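You operate a simulated robot arm through the tools that you are given. There is no shell and no other tool.

The job below is to be done with a simulated two-armed robot. You get a single attempt, and the scene is never put back.

Task
Raise stop 2, then jog the empty chain forward and back again.
Fine: yellow knob to 2; hold the white button two or three seconds, once each way.
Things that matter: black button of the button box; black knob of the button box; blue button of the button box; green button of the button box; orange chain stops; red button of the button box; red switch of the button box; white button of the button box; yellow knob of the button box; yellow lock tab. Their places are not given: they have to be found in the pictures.

Only the result counts: the job must be done as asked and must still hold three seconds after the hand-in. Knocking over, shifting, dropping, spilling or breaking anything else fails it.

Robot
Two 7-joint arms with two-finger parallel grippers on one trunk that stands fixed in place. Base frame: the origin is at the foot of the trunk, x ahead of it, y to its left, z up. Readings come in mm, degrees, newtons and seconds.
The left shoulder is at [62, 199, 1079], the right one opposite. With the tool pointing down near the work surface each hand reaches from about 280 to 700 mm from the base axis, measured 20 degrees to its own side. Payload 1.57 kg a hand.
Tool frame (each hand has its own): the origin (TCP) lies between the finger pads and is the grasp point; the fingertips stand 30 mm ahead of it; z points along the fingers, y is the line along which they close. The gripper opens to 110 mm. The fingers are 24 mm wide and 12 mm thick; the gripper's body (48 by 112 mm) begins 78 mm behind the TCP.
Orientation is told as [roll, pitch, yaw] about the base's x, y, z axes, in that order, counted from this pose: with the fingers straight down and closing along the base's y, the tool's x points along the base's -x, its y along +y and its z along -z.

Tools
- The arms move only by the tool nudge_tool. It takes "left_commands", "right_commands" or both (then of equal length, played together; a hand with none holds still); each is a list of rows, each a list of 7 numbers: the turn, a rotation vector about the tool's x, y, z in degrees, then the shift along the tool's x, y, z in mm, then the finger opening in mm, from 0 to 110. In form: [[rx, ry, rz, x, y, z, hand], ...]. A call has 1 to 20 rows; each row shifts and turns the commanded pose from where the row before left it, along the tool's axes as they then stand. A row lasts 0.2 s, in which the tool goes at most 50 mm and 8.6 degrees; a call with a longer step from one row to the next is refused whole, and so is a gripper value outside its range. A pose out of reach is approached as far as the arm can. The call stops where the force on the tool passes 40 N (or 10 N more than at its start, if that is more) or the arm is blocked; 0.2 s more then pass. The fingers move at their own pace (about 72 mm/s each) and stop on an object; they squeeze with about 35 N. The grip force told is the motor's: it shows also when the fingers shut on nothing. Time passes only in rows, and 0.2 s behind the last, so rows that do not move let the fingers close. The reply holds the time, the measured pose of the TCP, the force on the tool along the base axes, the opening and the grip force, in the units named above and with some noise, with the torque about the TCP (base axes, N m) and any sound that the robot's microphone picked up, and new pictures: "views" is both (left out), scene, wrist or none (wrist: the cameras of the hands that moved).
- Cameras (640 x 400 px; columns grow to the right, rows downward): "scene" is now at [95.9, 26.8, 1650.1]; the picture's right is [0.36, -0.93, 0.00], its down [-0.81, -0.31, -0.49] and it looks along [0.46, 0.18, -0.87] (base axes); focal length 336 px, centre (320, 200). "left" rides on the left gripper at [70, -16, -141] in its tool frame; the picture's right is [0.23, 0.97, 0.00], its down [-0.85, 0.20, -0.48] and it looks along [-0.47, 0.11, 0.88] (tool axes); focal length 222 px, centre (320, 200). "right" rides on the right gripper at [70, 16, -141] in its tool frame; the picture's right is [-0.23, 0.97, 0.00], its down [-0.85, -0.20, -0.48] and it looks along [-0.47, -0.11, 0.88] (tool axes); focal length 222 px, centre (320, 200).
- move_column(by): slides the trunk up (or, below 0, down) by that many mm; the arms and the scene camera ride with it, the base frame stays. It gives what a move gives, with no picture.
- head_to(pan, tilt): turns the head with the scene camera to pan (to the left, within 86 degrees either way) and tilt (down, from -29 to 69), counted from straight ahead of the robot. It gives what a move gives, and a new picture of the scene camera.
- locate(camera, pixels): there is no depth. For up to 12 entries [column, row, z] of the newest picture of that camera ("zoom" is the newest enlarged one), the place [x, y] in the base frame at which the ray of that pixel passes the height z, good to about 2 mm. It takes no simulated time.
- close_up(camera, box): a new picture of the part [left, top, right, bottom] of that camera's present view, enlarged. It takes no simulated time.
- finish_job(): hands the job in; it is judged then, once.

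Unless the task says otherwise, let go and move clear before handing in.

The tools are called as name(argument=value, ...) on one line, values as JSON. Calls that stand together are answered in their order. nudge_tool: Moves the arms, as the interface text tells. Its arguments: {"type":"object","properties":{"left_commands":{"type":"array","items":{"type":"array","items":{"type":"number"}}},"right_commands":{"type":"array","items":{"type":"array","items":{"type":"number"}}},"views":{"type":"string","enum":["both","scene","wrist","none"]}},"required":[]} The other tools are called the same way: move_column (by) moves the trunk up or down; head_to (pan, tilt) turns the head that bears the scene camera; locate (camera, pixels) gives the place at which the rays of pixels pass given heights; close_up (camera, box) takes an enlarged picture of a part of a camera's view; finish_job () hands the job in.

At the start:

```text
time_s: 0.0
left_eef_pos: [373.8, 504.6, 1068.0]
left_orientation: [-0.1, 0.2, 0.1]
left_contact_force: [-0.4, 0.2, -1.1]
left_torque: [0.01, 0.0, -0.01]
left_gripper_width: 110.2
left_grasp_force: 0.1
right_eef_pos: [520.8, 43.9, 1035.7]
right_orientation: [-0.1, 0.2, 0.0]
right_contact_force: [0.6, -0.5, 0.7]
right_torque: [0.01, -0.02, -0.02]
right_gripper_width: 109.8
right_grasp_force: 0.1
trunk travel left (down, up): [-675.0, 315.0]
head pan, tilt (commanded): [21.2, 60.3]
```

scene: 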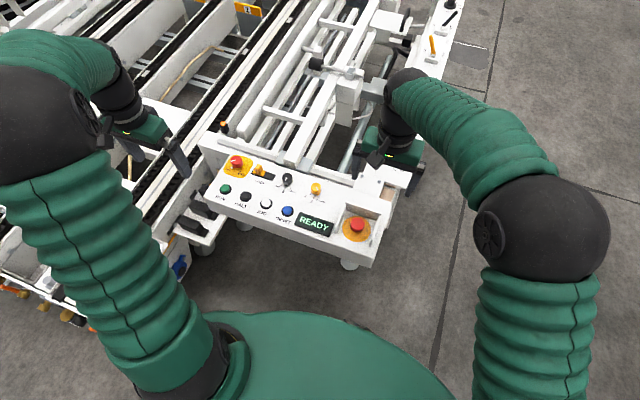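
right: 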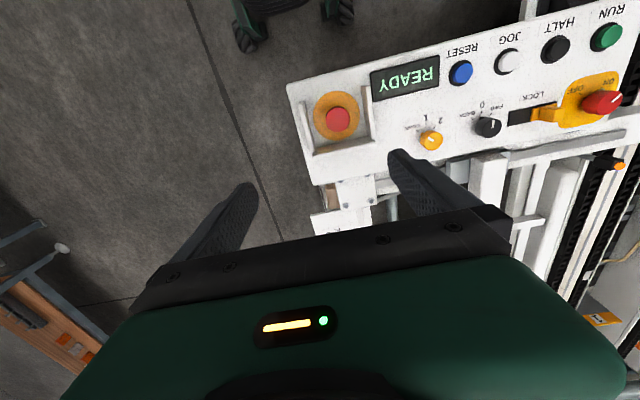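
left: 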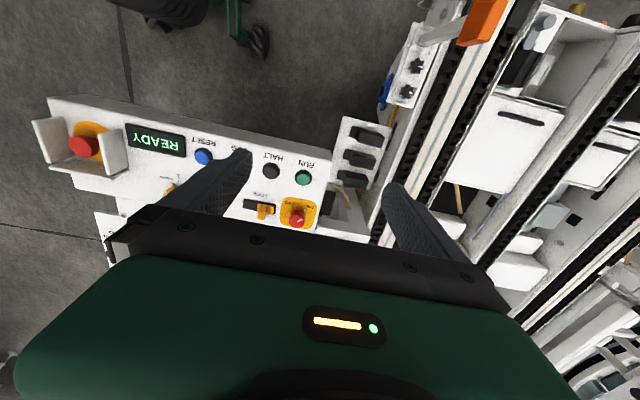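

The pictures show the button box around scene pixels (200-390, 135-265), with display READY, the yellow knob at about (316,188), black knob (287,180), and white button (266,203). I'll enlarge these views before any move.

close_up(camera="scene", box=[200, 130, 400, 255])

close_up(camera="right", box=[280, 0, 640, 225])

close_up(camera="scene", box=[100, 0, 420, 200])

```text
3.20 times, centred on (300, 192) of scene
```

zoom: 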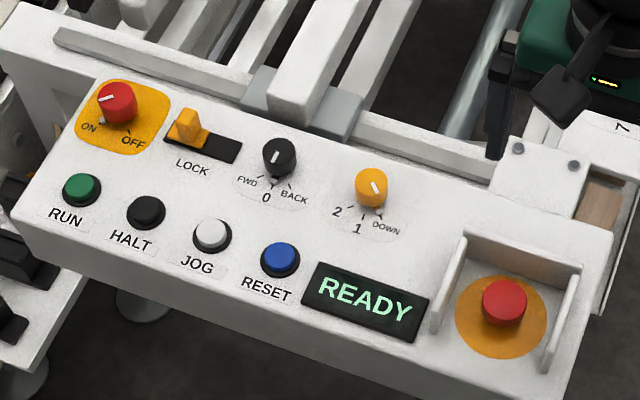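

```text
1.78 times, centred on (460, 112) of right
```

zoom: 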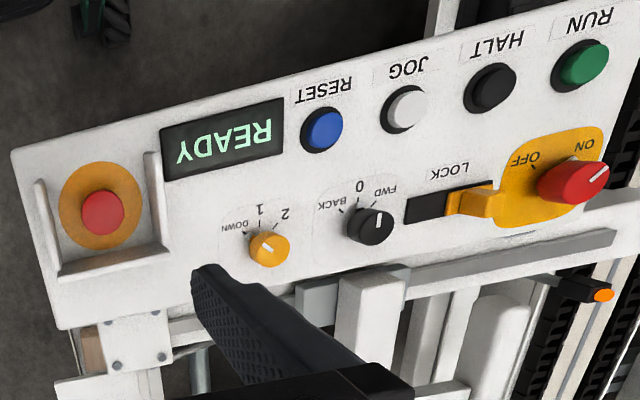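

```text
2.00 times, centred on (260, 100) of scene
```

zoom: 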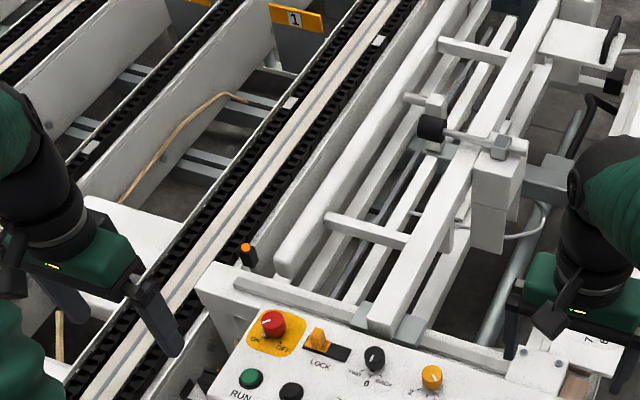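

The zooms show the yellow knob's mark by DOWN, the black knob's mark near 0, the red switch ON and READY on the display. I'll triangulate the box features from the scene and right wrist cameras at two heights.

locate(camera="scene", pixels=[[266.3, 202.5, 800], [266.3, 202.5, 900], [316, 188, 800], [316, 188, 900], [287, 178, 800], [287, 178, 900], [225.5, 188.5, 800], [225.5, 188.5, 900], [357, 224, 800], [357, 224, 900], [287.5, 211, 800], [287.5, 211, 900]])

locate(camera="right", pixels=[[508, 60.5, 800], [508, 60.5, 900], [431, 140, 800], [431, 140, 900], [488, 127, 800], [488, 127, 900], [608, 35.5, 800], [608, 35.5, 900], [338, 119, 800], [338, 119, 900], [461, 72, 800], [461, 72, 900]])

head_to(pan=21.2, tilt=30)

```text
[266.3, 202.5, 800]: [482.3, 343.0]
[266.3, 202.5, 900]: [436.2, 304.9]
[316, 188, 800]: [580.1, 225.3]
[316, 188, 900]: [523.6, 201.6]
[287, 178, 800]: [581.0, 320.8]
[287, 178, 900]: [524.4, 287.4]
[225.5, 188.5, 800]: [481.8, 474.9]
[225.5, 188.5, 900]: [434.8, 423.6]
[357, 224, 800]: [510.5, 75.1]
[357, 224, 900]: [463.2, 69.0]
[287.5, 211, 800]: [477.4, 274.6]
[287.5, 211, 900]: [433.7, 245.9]
```

```text
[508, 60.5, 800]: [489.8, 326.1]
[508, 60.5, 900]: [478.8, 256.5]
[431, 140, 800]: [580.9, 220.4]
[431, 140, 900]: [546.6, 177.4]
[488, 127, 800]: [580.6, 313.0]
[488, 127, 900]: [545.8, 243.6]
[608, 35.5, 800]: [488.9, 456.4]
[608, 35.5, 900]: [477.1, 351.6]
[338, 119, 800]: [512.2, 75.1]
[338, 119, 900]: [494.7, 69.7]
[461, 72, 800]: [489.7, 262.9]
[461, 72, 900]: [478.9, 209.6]
```

```text
time_s: 0.9
left_eef_pos: [371.1, 502.3, 1066.1]
left_orientation: [0.0, 0.0, 0.0]
left_contact_force: [-0.1, -0.7, -0.5]
left_torque: [-0.04, 0.0, 0.01]
left_gripper_width: 110.0
left_grasp_force: 0.1
right_eef_pos: [519.1, 42.6, 1037.6]
right_orientation: [0.0, -0.1, -0.1]
right_contact_force: [0.9, 0.6, -0.7]
right_torque: [0.01, 0.02, 0.03]
right_gripper_width: 110.0
right_grasp_force: 0.1
trunk travel left (down, up): [-675.0, 315.0]
head pan, tilt (commanded): [21.2, 30.0]
```

scene: 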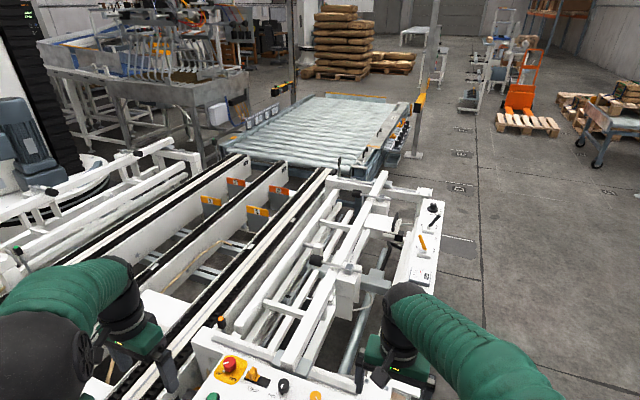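

The far view shows two chain lanes with orange number plates around (208,203), (257,211), (237,184), (280,191), and nothing obvious on the chain. I'll enlarge the chain and the box area to check it is empty and see the stops.

close_up(camera="scene", box=[150, 150, 350, 275])

close_up(camera="scene", box=[0, 230, 270, 400])

head_to(pan=45, tilt=50)

```text
3.20 times, centred on (250, 212) of scene
```

zoom: 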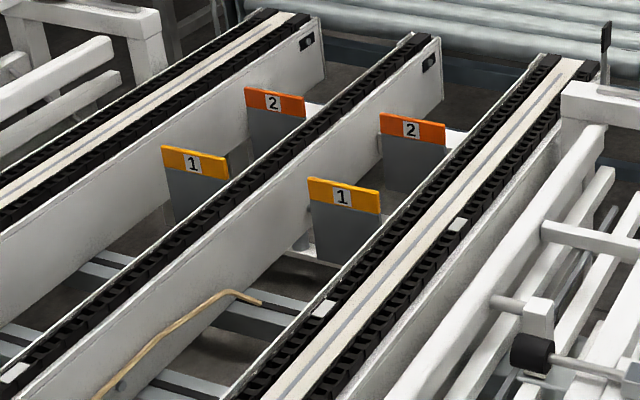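

```text
2.35 times, centred on (135, 315) of scene
```

zoom: 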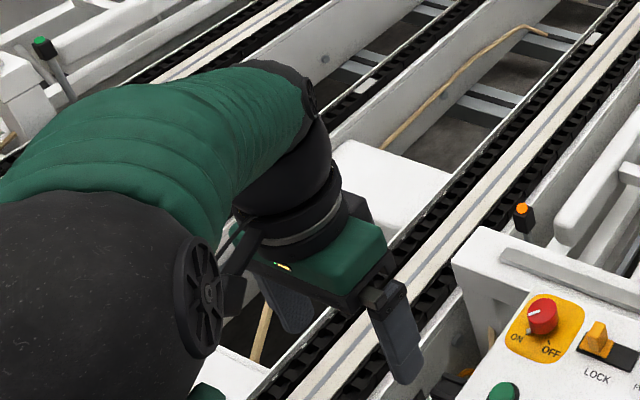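

```text
time_s: 1.8
left_eef_pos: [371.5, 503.0, 1068.1]
left_orientation: [0.1, 0.1, 0.0]
left_contact_force: [0.8, 0.0, 0.2]
left_torque: [0.02, -0.02, -0.02]
left_gripper_width: 109.9
left_grasp_force: 0.1
right_eef_pos: [519.3, 43.4, 1037.8]
right_orientation: [0.0, 0.0, 0.1]
right_contact_force: [0.1, -0.1, -1.0]
right_torque: [-0.01, -0.05, 0.0]
right_gripper_width: 109.9
right_grasp_force: 0.0
trunk travel left (down, up): [-675.0, 315.0]
head pan, tilt (commanded): [45.0, 50.0]
```

scene: 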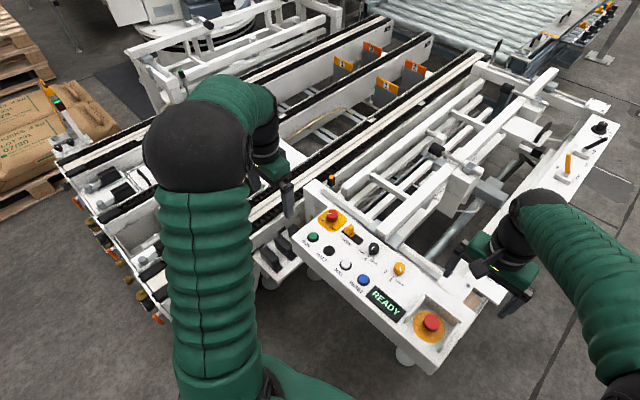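

The lanes are empty and both stop pairs (orange plates 1 and 2) sit low; the box lies free at scene (290-470,190-370). I'll bring the left hand over the box for a nearer look with its wrist camera.

nudge_tool(left_commands=[[0, 0, 0, -20, -33, 15, 110], [0, 0, 0, -20, -33, 15, 90], [0, 0, 0, -20, -33, 15, 80], [0, 0, 0, -20, -33, 15, 70], [0, 0, 0, -20, -33, 15, 60], [0, 0, 0, 0, 0, 0, 60]], views="both")

```text
time_s: 3.2
left_eef_pos: [471.7, 336.3, 990.0]
left_orientation: [0.0, -0.1, -0.1]
left_contact_force: [-0.7, -0.5, 0.4]
left_torque: [-0.03, -0.04, -0.01]
left_gripper_width: 60.1
left_grasp_force: 0.1
right_eef_pos: [517.7, 42.4, 1036.8]
right_orientation: [0.0, 0.0, 0.0]
right_contact_force: [-1.0, 0.2, -0.5]
right_torque: [0.02, 0.01, -0.02]
right_gripper_width: 110.0
right_grasp_force: 0.1
trunk travel left (down, up): [-675.0, 315.0]
head pan, tilt (commanded): [45.0, 50.0]
```

scene: 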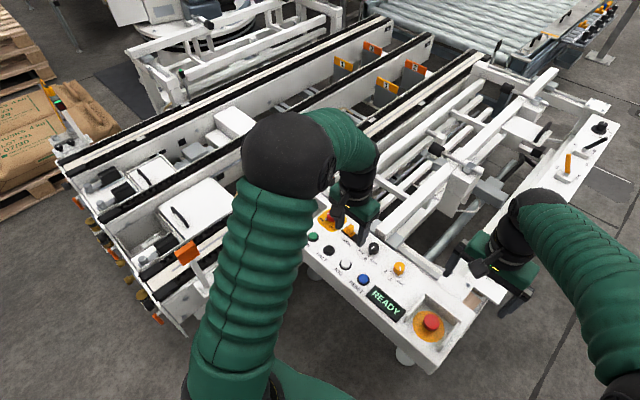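
left: 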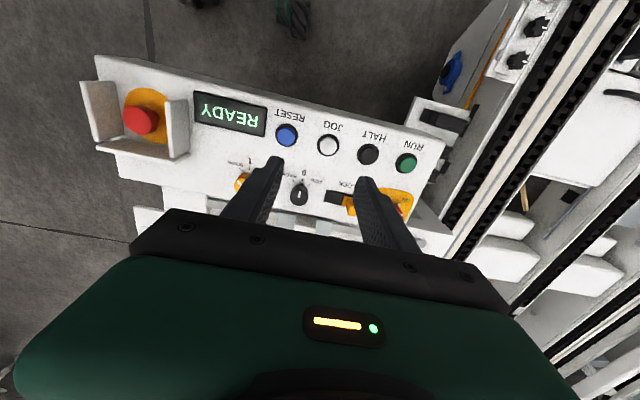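

The left camera now shows the white button at about (328,145), the black knob at (299,193) and blue at (286,134). I'll enlarge both pictures to pin precise pixel positions.

close_up(camera="left", box=[80, 50, 480, 300])

close_up(camera="scene", box=[290, 190, 490, 315])

```text
1.60 times, centred on (280, 175) of left
```

zoom: 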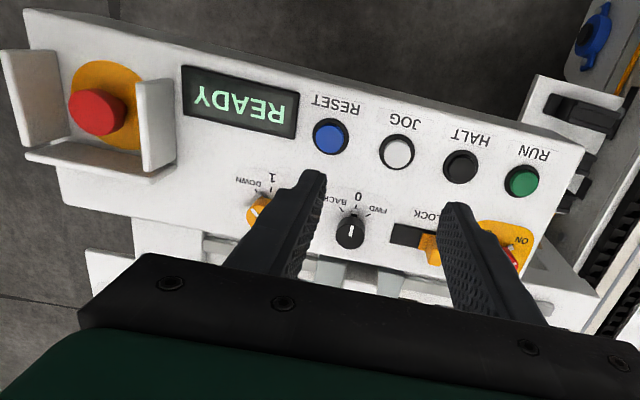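

```text
3.20 times, centred on (390, 252) of scene
```

zoom: 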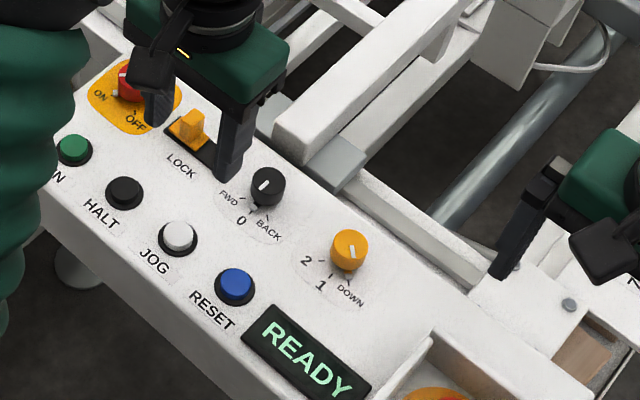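

The surface labels "0", "1", the O of JOG and HALT are visible in both views (e.g. JOG O at left (332.5,124.4), scene (337.8,271.1)). I'll intersect their rays to obtain the panel plane.

locate(camera="left", pixels=[[303.75, 172.5, 750], [303.75, 172.5, 800], [332.5, 124.4, 750], [332.5, 124.4, 800], [250.6, 160, 750], [250.6, 160, 800], [328.75, 143.75, 750], [328.75, 143.75, 800], [373.75, 135.6, 750], [373.75, 135.6, 800], [263, 136.3, 750], [263, 136.3, 800]])

locate(camera="scene", pixels=[[365, 257.9, 750], [365, 257.9, 800], [337.8, 271.1, 750], [337.8, 271.1, 800], [390.3, 278.9, 750], [390.3, 278.9, 800], [345.6, 262.9, 750], [345.6, 262.9, 800], [321.6, 256.1, 750], [321.6, 256.1, 800], [375, 285.1, 750], [375, 285.1, 800]])

```text
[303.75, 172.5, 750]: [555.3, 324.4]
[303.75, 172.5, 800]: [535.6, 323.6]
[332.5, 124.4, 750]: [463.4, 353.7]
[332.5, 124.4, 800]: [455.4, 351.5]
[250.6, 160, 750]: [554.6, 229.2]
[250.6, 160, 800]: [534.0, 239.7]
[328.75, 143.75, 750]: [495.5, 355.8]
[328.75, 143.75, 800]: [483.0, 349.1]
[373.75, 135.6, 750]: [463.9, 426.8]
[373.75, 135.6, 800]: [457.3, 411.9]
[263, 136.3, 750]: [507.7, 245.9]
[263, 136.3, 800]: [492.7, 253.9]
```

```text
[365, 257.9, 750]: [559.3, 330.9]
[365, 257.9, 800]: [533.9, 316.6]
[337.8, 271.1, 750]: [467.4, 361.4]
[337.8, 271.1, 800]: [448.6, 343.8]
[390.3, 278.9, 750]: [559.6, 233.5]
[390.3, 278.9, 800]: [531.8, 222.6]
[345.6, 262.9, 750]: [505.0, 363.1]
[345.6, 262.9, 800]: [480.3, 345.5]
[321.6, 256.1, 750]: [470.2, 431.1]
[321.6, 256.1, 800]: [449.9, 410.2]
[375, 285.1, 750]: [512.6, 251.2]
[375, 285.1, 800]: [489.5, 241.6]
```

The rays put the panel flat at about z=772 mm, knob tops near 797, white cap top near 785 at about (487,351), yellow knob near (582,223), black near (581,318). I'll move the left hand higher above the yellow knob for a close look.

nudge_tool(left_commands=[[0, 0, 0, -19, -22, 12, 70], [0, 0, 0, -19, -22, 12, 70], [0, 0, 0, -19, -22, 12, 70], [0, 0, 0, -19, -22, 12, 70], [0, 0, 0, -19, -20, 12, 70], [0, 0, 0, 0, 0, 0, 70]], views="both")

```text
time_s: 4.6
left_eef_pos: [566.0, 228.3, 931.9]
left_orientation: [0.0, 0.0, 0.0]
left_contact_force: [-0.1, 0.4, 0.3]
left_torque: [0.01, -0.01, 0.0]
left_gripper_width: 69.9
left_grasp_force: 0.0
right_eef_pos: [519.0, 43.8, 1038.2]
right_orientation: [0.0, -0.2, -0.1]
right_contact_force: [0.2, -0.7, 0.4]
right_torque: [-0.01, -0.02, -0.03]
right_gripper_width: 109.9
right_grasp_force: 0.1
trunk travel left (down, up): [-675.0, 315.0]
head pan, tilt (commanded): [45.0, 50.0]
```

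scene: 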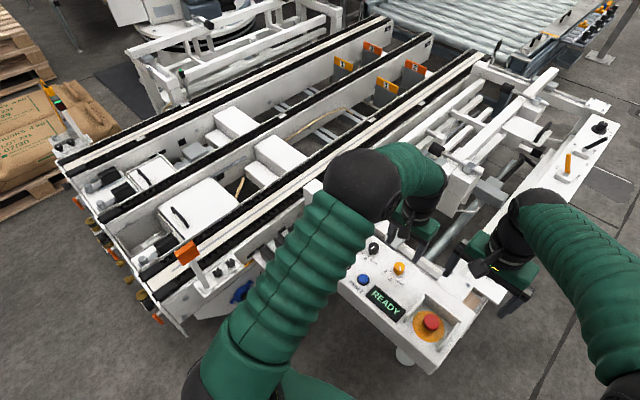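
left: 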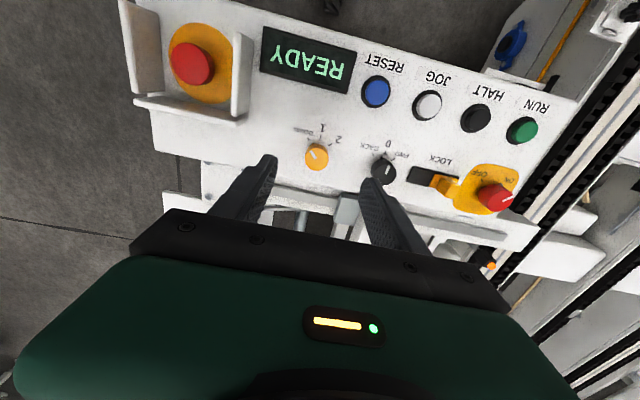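

The left camera sees the yellow knob at (316,156) between the fingers and the black knob at (384,170). I'll enlarge for the dial's tick angles.

close_up(camera="left", box=[240, 80, 440, 205])

close_up(camera="right", box=[390, 60, 540, 154])

close_up(camera="scene", box=[340, 230, 440, 293])

```text
3.20 times, centred on (340, 142) of left
```

zoom: 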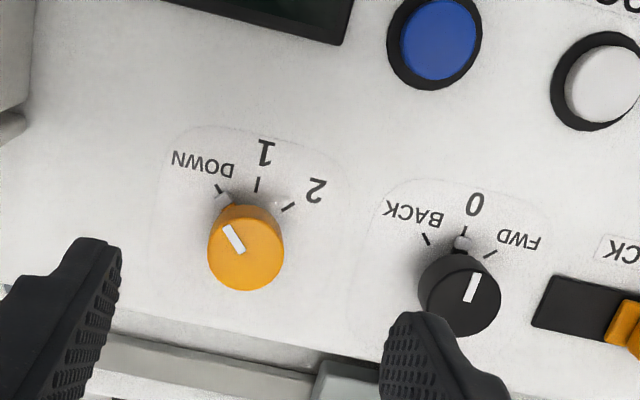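

```text
4.26 times, centred on (465, 107) of right
```

zoom: 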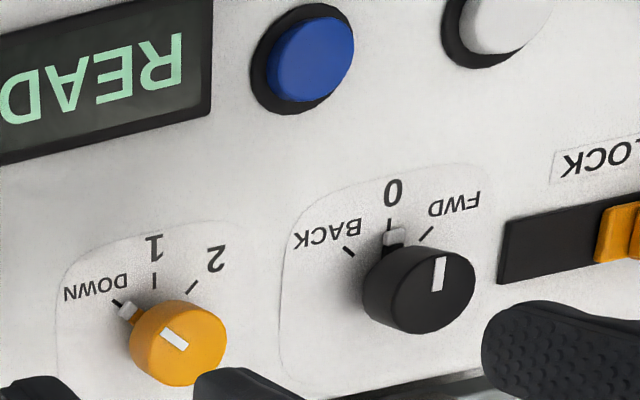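

```text
6.35 times, centred on (390, 262) of scene
```

zoom: 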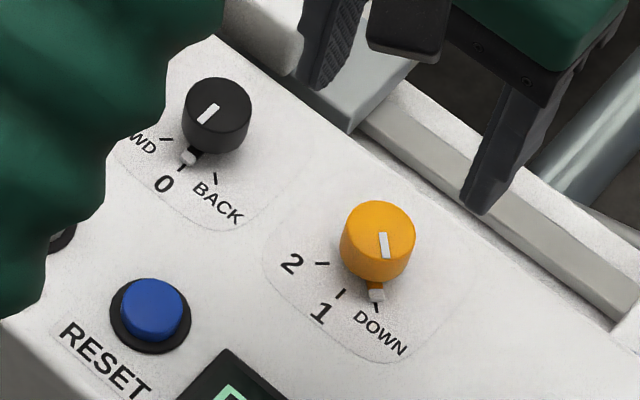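

The left zoom shows the dial ticks: DOWN (221,188), 1 (257,184), 2 (288,206), with the pointer nub at DOWN, and the black knob's nub at 0. I'll locate these ticks and the knob tops metrically.

locate(camera="left", pixels=[[309.06, 138.25, 772], [320.3, 137, 772], [330, 143.9, 772], [310, 141.4, 776], [316.9, 158.9, 797], [316.9, 158.9, 790], [373.4, 154.2, 772], [385, 151.4, 772], [393.4, 158.6, 772], [383.75, 172, 797], [376, 91, 783], [427, 105, 783]])

locate(camera="scene", pixels=[[399.1, 267, 797], [373.9, 245.9, 797], [398.6, 278.5, 776], [369, 256.5, 776], [363.4, 278, 783]])

```text
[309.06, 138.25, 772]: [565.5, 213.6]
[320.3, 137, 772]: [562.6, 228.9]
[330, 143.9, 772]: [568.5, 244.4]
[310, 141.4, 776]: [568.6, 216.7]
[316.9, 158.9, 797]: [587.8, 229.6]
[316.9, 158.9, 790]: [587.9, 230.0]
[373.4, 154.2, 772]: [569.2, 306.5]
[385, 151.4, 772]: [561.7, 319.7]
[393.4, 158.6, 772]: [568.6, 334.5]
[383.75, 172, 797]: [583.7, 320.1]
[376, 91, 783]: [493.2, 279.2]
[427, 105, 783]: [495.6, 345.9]
```

```text
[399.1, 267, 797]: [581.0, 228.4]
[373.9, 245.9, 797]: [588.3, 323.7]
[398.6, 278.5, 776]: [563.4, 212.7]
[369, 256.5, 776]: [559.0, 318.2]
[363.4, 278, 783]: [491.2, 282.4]
```

The ticks give a yellow knob centre of about (584.5,229), 45° steps and a black knob centre of about (583,320.5). Before rotating the hand over it, I'll check the beam heights behind the box from the right camera and scene.

close_up(camera="right", box=[380, 80, 640, 242])

close_up(camera="scene", box=[340, 150, 520, 262])

```text
2.46 times, centred on (510, 161) of right
```

zoom: 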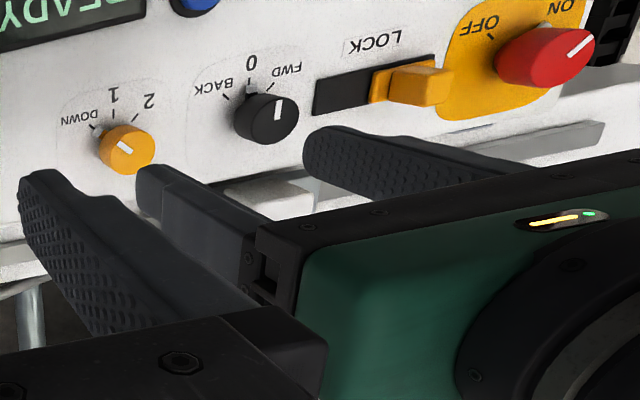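

```text
3.56 times, centred on (430, 206) of scene
```

zoom: 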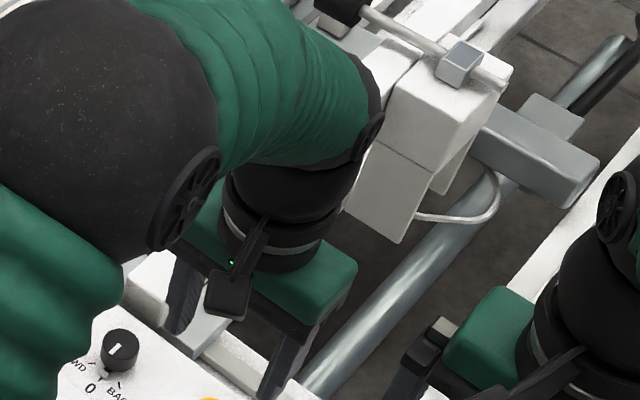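

The black and yellow knobs stand clear, and the hand body will stay above z≈885, over the beams. I'll centre the hand over the yellow knob at height and pre-turn 45° anticlockwise so that the fingers straddle the pointer nub squarely.

nudge_tool(left_commands=[[0, 0, 0, -18.5, 0.7, 0, 60], [0, 0, -7.5, 0, 0, 0, 60], [0, 0, -7.5, 0, 0, 0, 60], [0, 0, -7.5, 0, 0, 0, 60], [0, 0, -7.5, 0, 0, 0, 60], [0, 0, -7.5, 0, 0, 0, 60], [0, 0, -7.5, 0, 0, 0, 60], [0, 0, 0, 0, 0, 0, 60], [0, 0, 0, 0, 0, 0, 60]], views="both")

```text
time_s: 6.6
left_eef_pos: [585.6, 230.7, 931.7]
left_orientation: [0.0, 0.0, 45.1]
left_contact_force: [-0.7, -0.7, -0.8]
left_torque: [-0.01, 0.03, -0.03]
left_gripper_width: 60.0
left_grasp_force: 0.0
right_eef_pos: [519.2, 43.0, 1037.2]
right_orientation: [0.0, 0.0, 0.0]
right_contact_force: [-0.5, -0.4, 0.4]
right_torque: [0.06, 0.02, 0.0]
right_gripper_width: 110.3
right_grasp_force: 0.0
trunk travel left (down, up): [-675.0, 315.0]
head pan, tilt (commanded): [45.0, 50.0]
```

scene: 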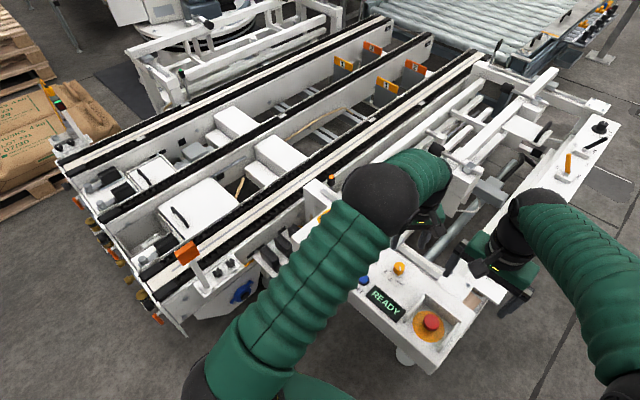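
left: 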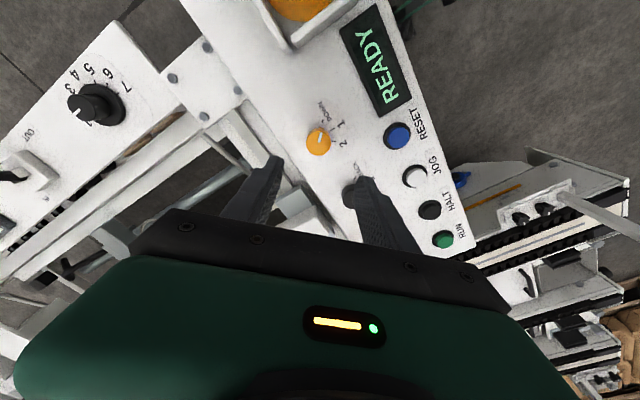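

The knob appears at (318,141), where a point straight below the TCP at knob height should project to about (319.5,144). I'll zoom to check the centring.

close_up(camera="left", box=[240, 80, 400, 180])

locate(camera="left", pixels=[[318.5, 142, 797], [319.5, 144, 797], [322, 127, 776]])

```text
4.00 times, centred on (320, 130) of left
```

zoom: 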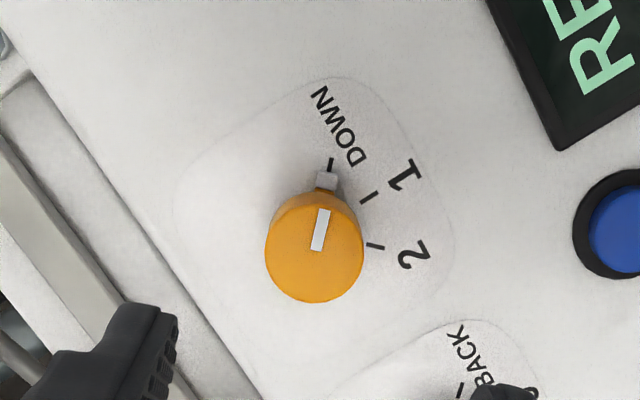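

```text
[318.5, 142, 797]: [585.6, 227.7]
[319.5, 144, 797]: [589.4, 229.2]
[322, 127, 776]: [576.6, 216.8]
```

The zoom shows the knob nicely aligned with its nub pointing along the finger-free direction. I'll locate the ticks again from this new view to refine the centre.

locate(camera="zoom", pixels=[[331, 164, 772], [369, 197, 772], [375, 246, 772], [314, 250, 797], [314, 250, 790], [326, 181, 776], [610, 225, 785]])

```text
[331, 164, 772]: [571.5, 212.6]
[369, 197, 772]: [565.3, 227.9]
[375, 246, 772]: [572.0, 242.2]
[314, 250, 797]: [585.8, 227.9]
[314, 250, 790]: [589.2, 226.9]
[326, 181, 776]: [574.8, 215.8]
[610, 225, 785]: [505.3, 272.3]
```

The refined centre is about (585,228.5), and the TCP is at (585.6,230.7), so alignment is good. I'll descend 100 mm with fingers open at 60 mm and look again.

nudge_tool(left_commands=[[0, 0, 0, 0, 0, 25, 56], [0, 0, 0, 0, 0, 25, 56], [0, 0, 0, 0, 0, 25, 56], [0, 0, 0, 0, 0, 20, 56], [0, 0, 0, 0, 0, 0, 56], [0, 0, 0, 0, 0, 0, 56]], views="wrist")

```text
time_s: 8.0
left_eef_pos: [588.5, 231.2, 838.8]
left_orientation: [0.1, 0.0, 45.0]
left_contact_force: [-0.2, -0.3, 0.3]
left_torque: [0.0, 0.01, 0.0]
left_gripper_width: 56.0
left_grasp_force: 0.1
right_eef_pos: [519.3, 43.0, 1037.4]
right_orientation: [0.0, 0.1, 0.0]
right_contact_force: [0.2, 1.1, -0.6]
right_torque: [-0.01, -0.02, -0.02]
right_gripper_width: 110.0
right_grasp_force: 0.0
trunk travel left (down, up): [-675.0, 315.0]
head pan, tilt (commanded): [45.0, 50.0]
```

left: 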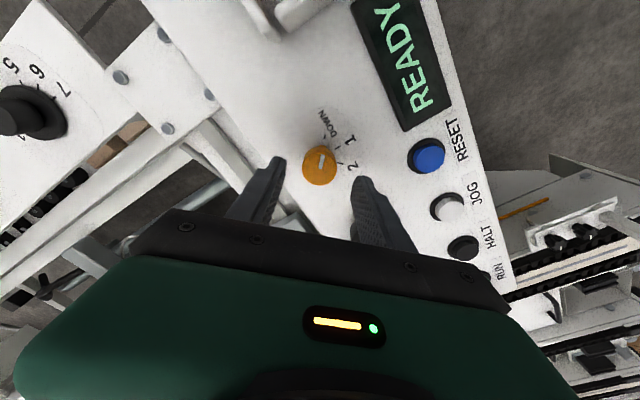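

The knob top now appears at about (320,165), slightly above the expected row 172. I'll zoom and locate it to correct the small offset before closing.

close_up(camera="left", box=[240, 100, 400, 200])

close_up(camera="scene", box=[350, 200, 450, 263])

close_up(camera="right", box=[390, 60, 540, 154])

```text
4.00 times, centred on (320, 150) of left
```

zoom: 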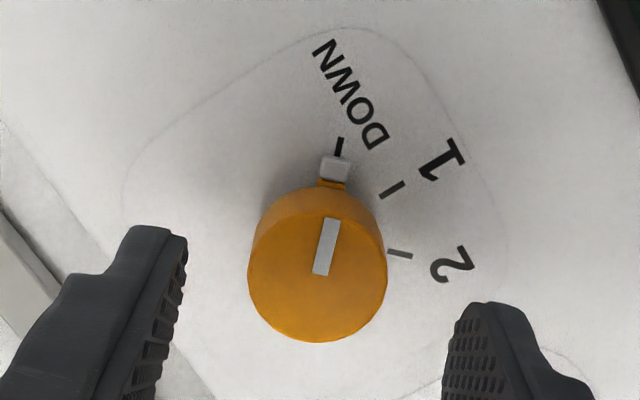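

```text
6.35 times, centred on (400, 232) of scene
```

zoom: 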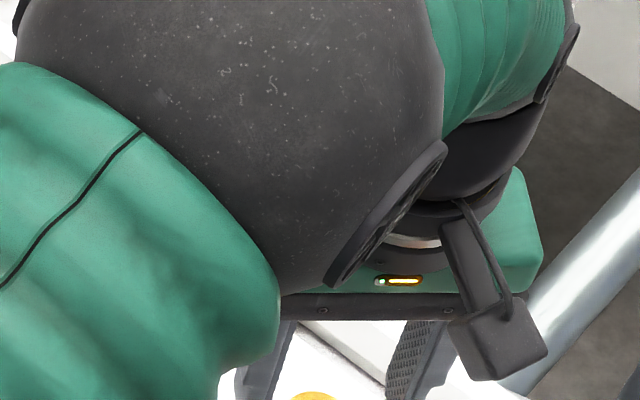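

```text
4.26 times, centred on (465, 107) of right
```

zoom: 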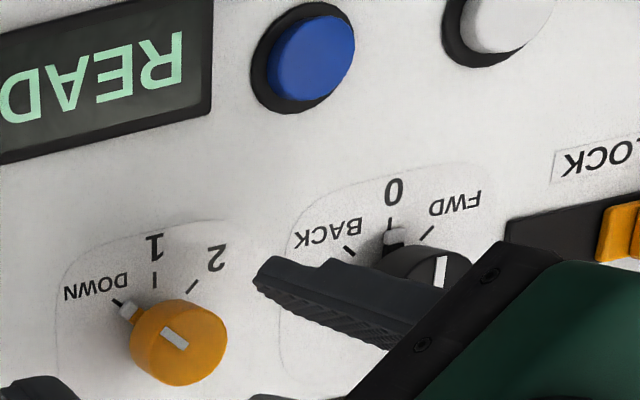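

The knob top circle is centred at orig (319.4,168.3), diameter about 30.5 mm, so the TCP should shift about 3 mm along tool +x. I'll shift, descend 27 mm and close on the knob.

nudge_tool(left_commands=[[0, 0, 0, 3, 0, 9, 56], [0, 0, 0, 0, 0, 9, 56], [0, 0, 0, 0, 0, 9, 56], [0, 0, 0, 0, 0, 0, 56], [0, 0, 0, 0, 0, 0, 20], [0, 0, 0, 0, 0, 0, 20], [0, 0, 0, 0, 0, 0, 20]], views="both")

```text
time_s: 9.6
left_eef_pos: [584.5, 228.2, 810.3]
left_orientation: [0.0, -0.1, 45.0]
left_contact_force: [8.1, -6.2, -0.5]
left_torque: [-0.25, -0.05, -0.09]
left_gripper_width: 31.5
left_grasp_force: 40.3
right_eef_pos: [521.2, 42.9, 1035.9]
right_orientation: [0.1, 0.1, 0.0]
right_contact_force: [0.0, 0.5, -0.3]
right_torque: [0.0, -0.03, -0.05]
right_gripper_width: 109.9
right_grasp_force: 0.1
trunk travel left (down, up): [-675.0, 315.0]
head pan, tilt (commanded): [45.0, 50.0]
```

scene: 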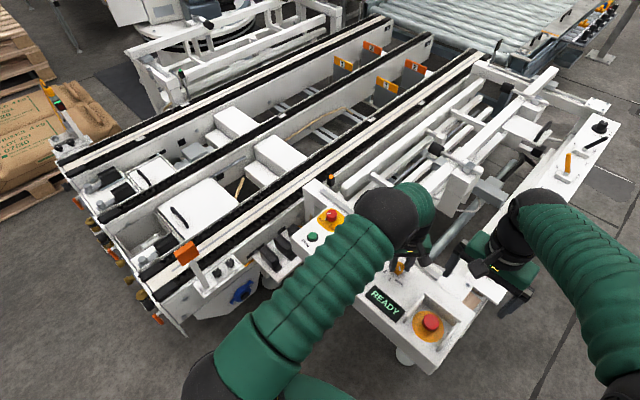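
left: 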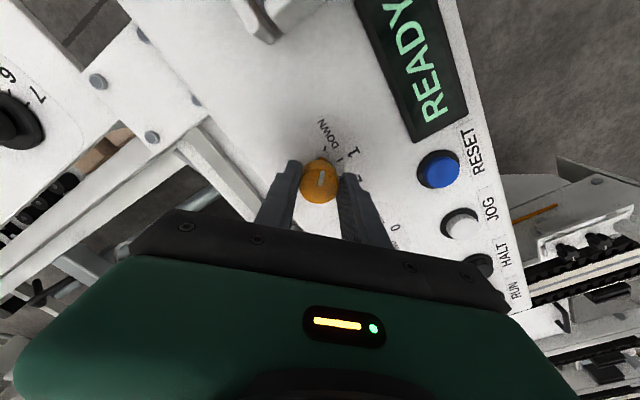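

The fingers hold the knob (width 31.5, grip 40 N) with a mild 10 N side load. I'll ease 1 mm sideways and turn 45° clockwise, then look.

nudge_tool(left_commands=[[0, 0, 0, 0, -1, 0, 20], [0, 0, 7.5, 0, 0, 0, 20], [0, 0, 7.5, 0, 0, 0, 20], [0, 0, 7.5, 0, 0, 0, 20], [0, 0, 7.5, 0, 0, 0, 20], [0, 0, 7.5, 0, 0, 0, 20], [0, 0, 7.5, 0, 0, 0, 20], [0, 0, 0, 0, 0, 0, 20]], views="both")

```text
time_s: 11.4
left_eef_pos: [584.2, 229.7, 810.5]
left_orientation: [0.0, 0.0, 0.0]
left_contact_force: [7.5, 11.2, 3.5]
left_torque: [0.13, 0.13, 0.01]
left_gripper_width: 31.3
left_grasp_force: 39.9
right_eef_pos: [519.8, 44.8, 1037.9]
right_orientation: [-0.1, 0.0, 0.0]
right_contact_force: [-0.3, 1.0, 0.3]
right_torque: [-0.03, -0.01, -0.01]
right_gripper_width: 110.3
right_grasp_force: 0.0
trunk travel left (down, up): [-675.0, 315.0]
head pan, tilt (commanded): [45.0, 50.0]
```

scene: 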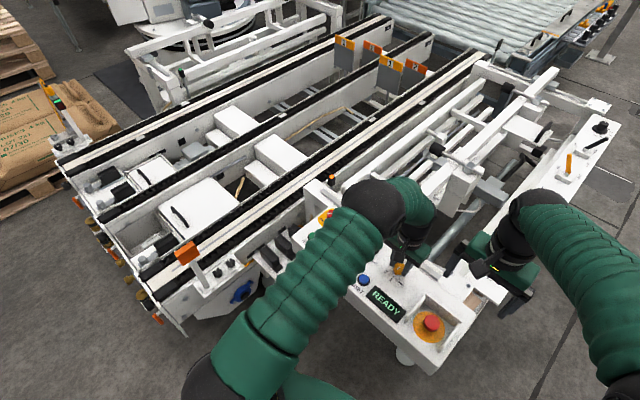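
left: 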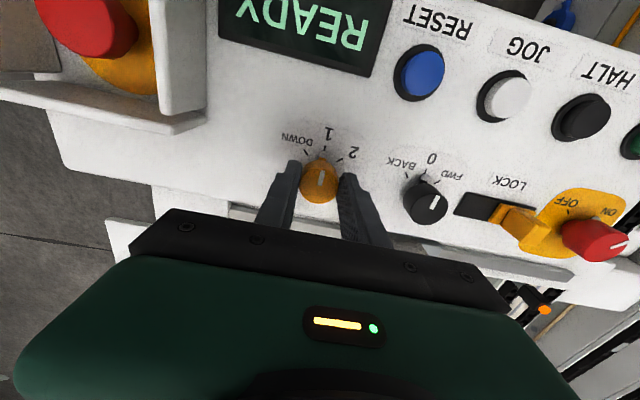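

The stop-1 plates have risen (scene (345,43) and (392,62)), so the knob is at 1. I'll relieve the side load slightly and turn another 45° clockwise to 2.

nudge_tool(left_commands=[[0, 0, 0, -0.7, 1, 0, 20], [0, 0, 7.5, 0, 0, 0, 20], [0, 0, 7.5, 0, 0, 0, 20], [0, 0, 7.5, 0, 0, 0, 20], [0, 0, 7.5, 0, 0, 0, 20], [0, 0, 7.5, 0, 0, 0, 20], [0, 0, 7.5, 0, 0, 0, 20], [0, 0, 0, 0, 0, 0, 20], [0, 0, 0, 0, 0, 0, 20]], views="both")

```text
time_s: 13.4
left_eef_pos: [585.6, 233.0, 811.0]
left_orientation: [0.3, 0.0, -45.0]
left_contact_force: [11.4, 26.1, 14.2]
left_torque: [0.57, -0.2, 0.06]
left_gripper_width: 31.7
left_grasp_force: 40.3
right_eef_pos: [519.7, 45.0, 1038.1]
right_orientation: [-0.2, 0.0, 0.0]
right_contact_force: [0.6, 0.0, 0.4]
right_torque: [0.02, 0.02, 0.01]
right_gripper_width: 109.8
right_grasp_force: 0.1
trunk travel left (down, up): [-675.0, 315.0]
head pan, tilt (commanded): [45.0, 50.0]
```

scene: 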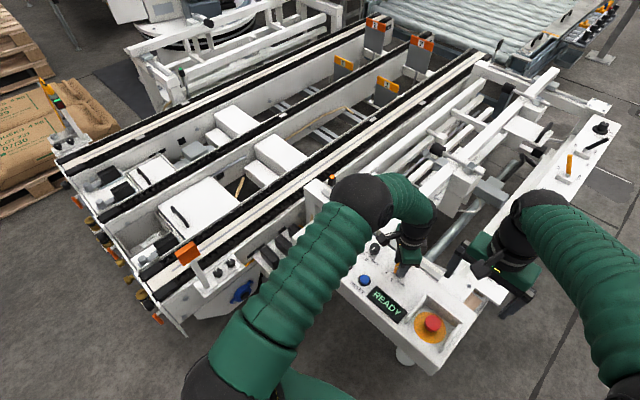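
left: 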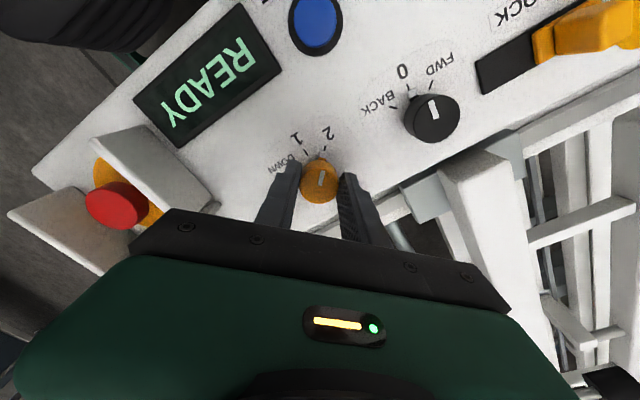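

Now stop-2 plates are raised (scene (377,25), (421,42)) and stop-1 are down, so the yellow knob is at 2; the 26 N side load is only grip misalignment at the fingertips. I'll open and lift straight up, then verify.

nudge_tool(left_commands=[[0, 0, 0, 0, 0, 0, 40], [0, 0, 0, 0, 0, 0, 56], [0, 0, 0, 0, 0, 0, 56], [0, 0, 0, 0, 0, -10, 56], [0, 0, 0, 0, 0, -20, 56], [0, 0, 0, 0, 0, -30, 56], [0, 0, 0, 0, 0, -30, 56], [0, 0, 0, 0, 0, 0, 56]], views="both")

```text
time_s: 15.2
left_eef_pos: [585.6, 229.2, 898.4]
left_orientation: [0.0, 0.0, -44.9]
left_contact_force: [-0.6, 0.5, 0.2]
left_torque: [0.0, -0.02, -0.02]
left_gripper_width: 56.1
left_grasp_force: 0.2
right_eef_pos: [519.6, 43.2, 1036.8]
right_orientation: [0.0, -0.1, 0.0]
right_contact_force: [1.0, 0.0, 0.6]
right_torque: [0.0, -0.02, 0.02]
right_gripper_width: 110.2
right_grasp_force: 0.1
trunk travel left (down, up): [-675.0, 315.0]
head pan, tilt (commanded): [45.0, 50.0]
```

scene: 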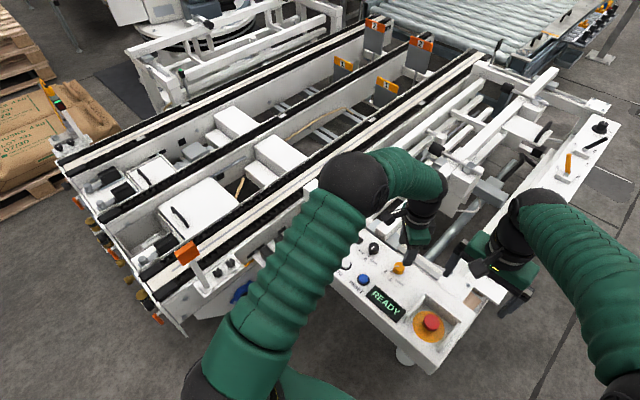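
left: 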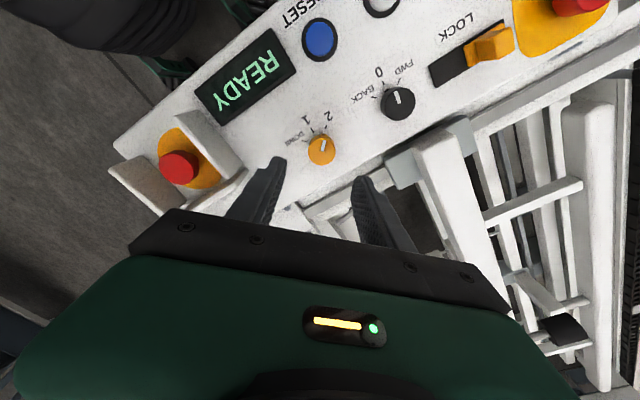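

close_up(camera="left", box=[280, 60, 440, 160])

close_up(camera="scene", box=[310, 0, 470, 100])

close_up(camera="scene", box=[330, 220, 470, 308])

```text
4.00 times, centred on (360, 110) of left
```

zoom: 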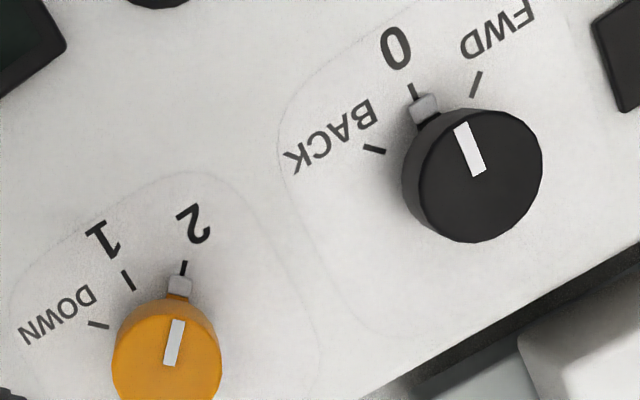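

```text
4.00 times, centred on (390, 50) of scene
```

zoom: 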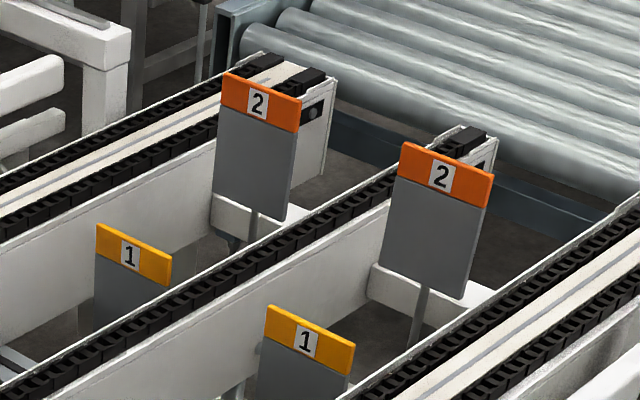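

```text
4.55 times, centred on (400, 264) of scene
```

zoom: 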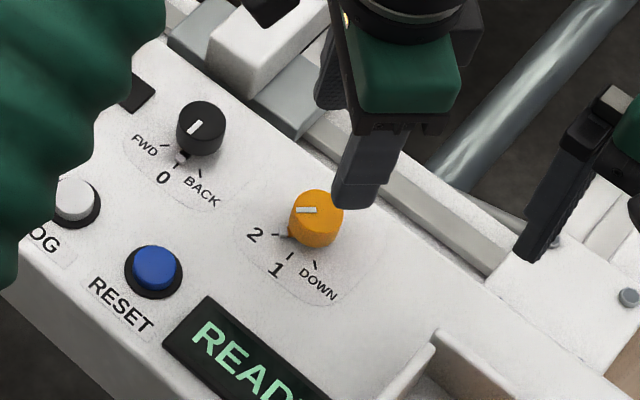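

The yellow nub sits exactly on the 2 tick (zoom (180,287)) and the stop-2 plates stand up; black knob nub is at 0. Next I'll rotate the hand back square and move over the black knob.

nudge_tool(left_commands=[[0, 0, -7.5, 0, 0, 0, 56], [0, 0, -7.5, 0, 0, 0, 56], [0, 0, -7.5, 0, 0, 0, 60], [0, 0, -7.5, 0, 0, 0, 60], [0, 0, -7.5, 0, 0, 0, 60], [0, 0, -7.5, 0, 0, 0, 60], [0, 0, 0, 0, 23, 0, 60], [0, 0, 0, 0, 23, 0, 60], [0, 0, 0, 0, 23, 0, 60], [0, 0, 0, 1, 22, 0, 60], [0, 0, 0, 0, 0, 0, 60], [0, 0, 0, 0, 0, 0, 60]], views="both")

```text
time_s: 17.8
left_eef_pos: [582.7, 320.8, 899.2]
left_orientation: [0.0, 0.0, 0.0]
left_contact_force: [0.4, 0.1, -0.3]
left_torque: [-0.03, -0.01, -0.01]
left_gripper_width: 60.0
left_grasp_force: 0.1
right_eef_pos: [519.9, 43.9, 1037.2]
right_orientation: [0.1, 0.0, 0.0]
right_contact_force: [-0.2, -0.3, 0.1]
right_torque: [0.01, 0.02, -0.03]
right_gripper_width: 109.8
right_grasp_force: 0.0
trunk travel left (down, up): [-675.0, 315.0]
head pan, tilt (commanded): [45.0, 50.0]
```

scene: 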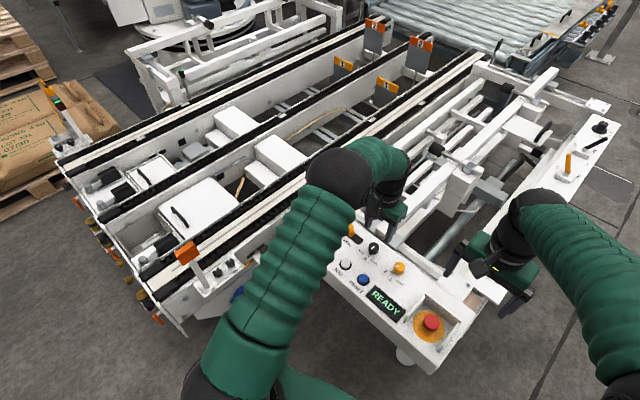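
left: 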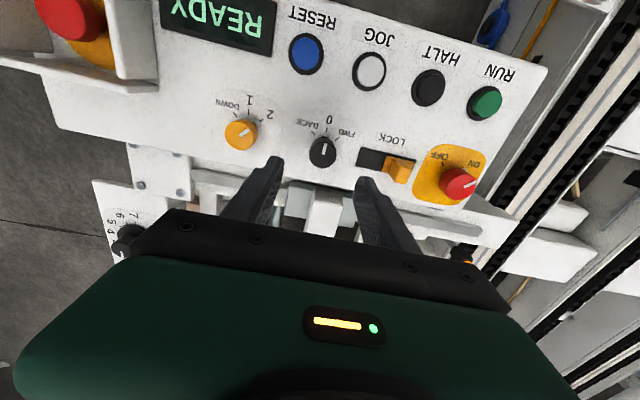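

close_up(camera="left", box=[240, 90, 400, 190])

close_up(camera="left", box=[280, 20, 440, 120])

```text
4.00 times, centred on (320, 140) of left
```

zoom: 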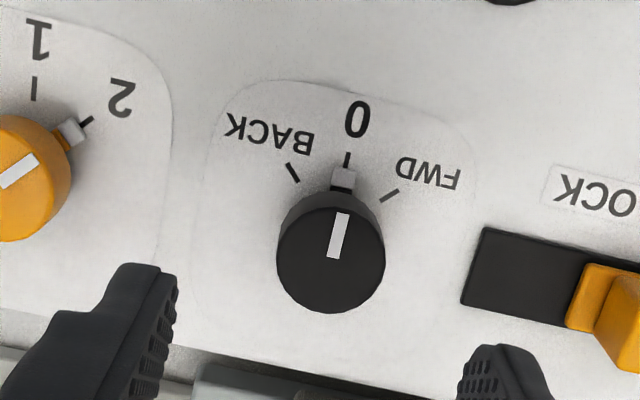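

```text
4.00 times, centred on (360, 70) of left
```

zoom: 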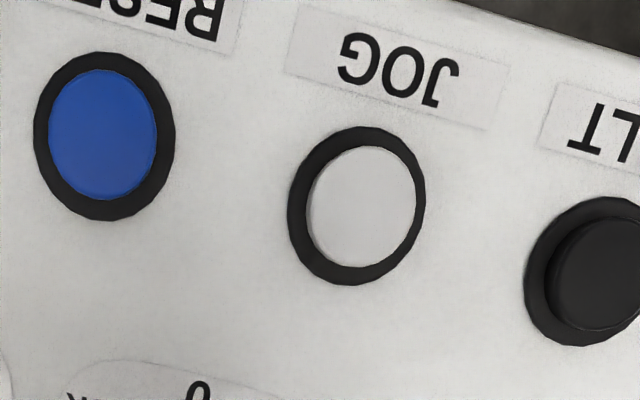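

The black knob top circle is centred at zoom-1 (331,259), i.e. left pixel (322.75,154.75), same 30 mm size; white cap centre at (370,72). I'll locate both.

locate(camera="left", pixels=[[322.75, 154.75, 797], [326.5, 130, 772], [313.2, 133.2, 772], [337.4, 138.7, 772], [240.5, 135, 797], [370, 71.75, 785], [368.9, 71.4, 773], [306, 53, 785]])

close_up(camera="scene", box=[320, 225, 420, 288])

```text
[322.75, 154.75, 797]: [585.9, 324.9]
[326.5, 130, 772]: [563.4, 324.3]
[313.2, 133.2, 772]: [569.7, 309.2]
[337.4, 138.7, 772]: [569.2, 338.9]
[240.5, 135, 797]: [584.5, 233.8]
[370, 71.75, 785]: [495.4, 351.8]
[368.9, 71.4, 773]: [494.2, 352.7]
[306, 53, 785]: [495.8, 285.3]
```

```text
6.35 times, centred on (370, 256) of scene
```

zoom: 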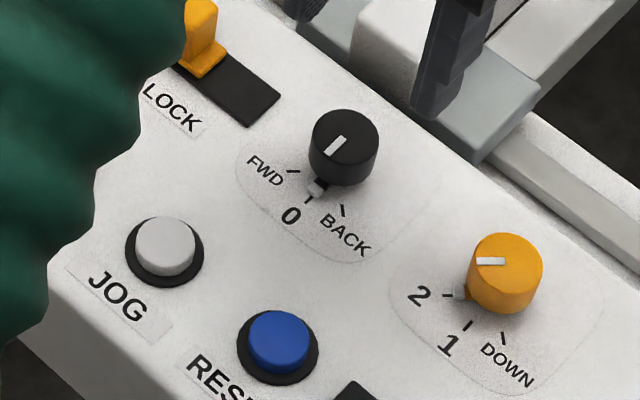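

The black knob centre comes out at about (585,324), so I'll shift +2 in x and +3 in y and descend 88 mm to TCP z≈811, then close.

nudge_tool(left_commands=[[0, 0, 0, -2, 3, 0, 54], [0, 0, 0, 0, 0, 25, 54], [0, 0, 0, 0, 0, 25, 54], [0, 0, 0, 0, 0, 20, 54], [0, 0, 0, 0, 0, 9, 54], [0, 0, 0, 0, 0, 9, 54], [0, 0, 0, 0, 0, 0, 54], [0, 0, 0, 0, 0, 0, 54]], views="wrist")

```text
time_s: 19.6
left_eef_pos: [586.4, 323.8, 813.0]
left_orientation: [0.1, 0.0, -0.1]
left_contact_force: [-0.7, 0.9, -0.5]
left_torque: [-0.01, 0.02, 0.01]
left_gripper_width: 53.9
left_grasp_force: 0.1
right_eef_pos: [519.9, 43.5, 1037.3]
right_orientation: [0.0, 0.1, 0.1]
right_contact_force: [0.2, -0.2, -0.4]
right_torque: [-0.01, 0.01, 0.06]
right_gripper_width: 109.7
right_grasp_force: 0.0
trunk travel left (down, up): [-675.0, 315.0]
head pan, tilt (commanded): [45.0, 50.0]
```

left: 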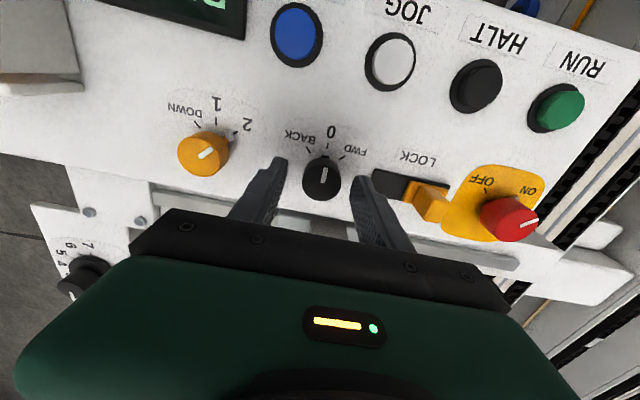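

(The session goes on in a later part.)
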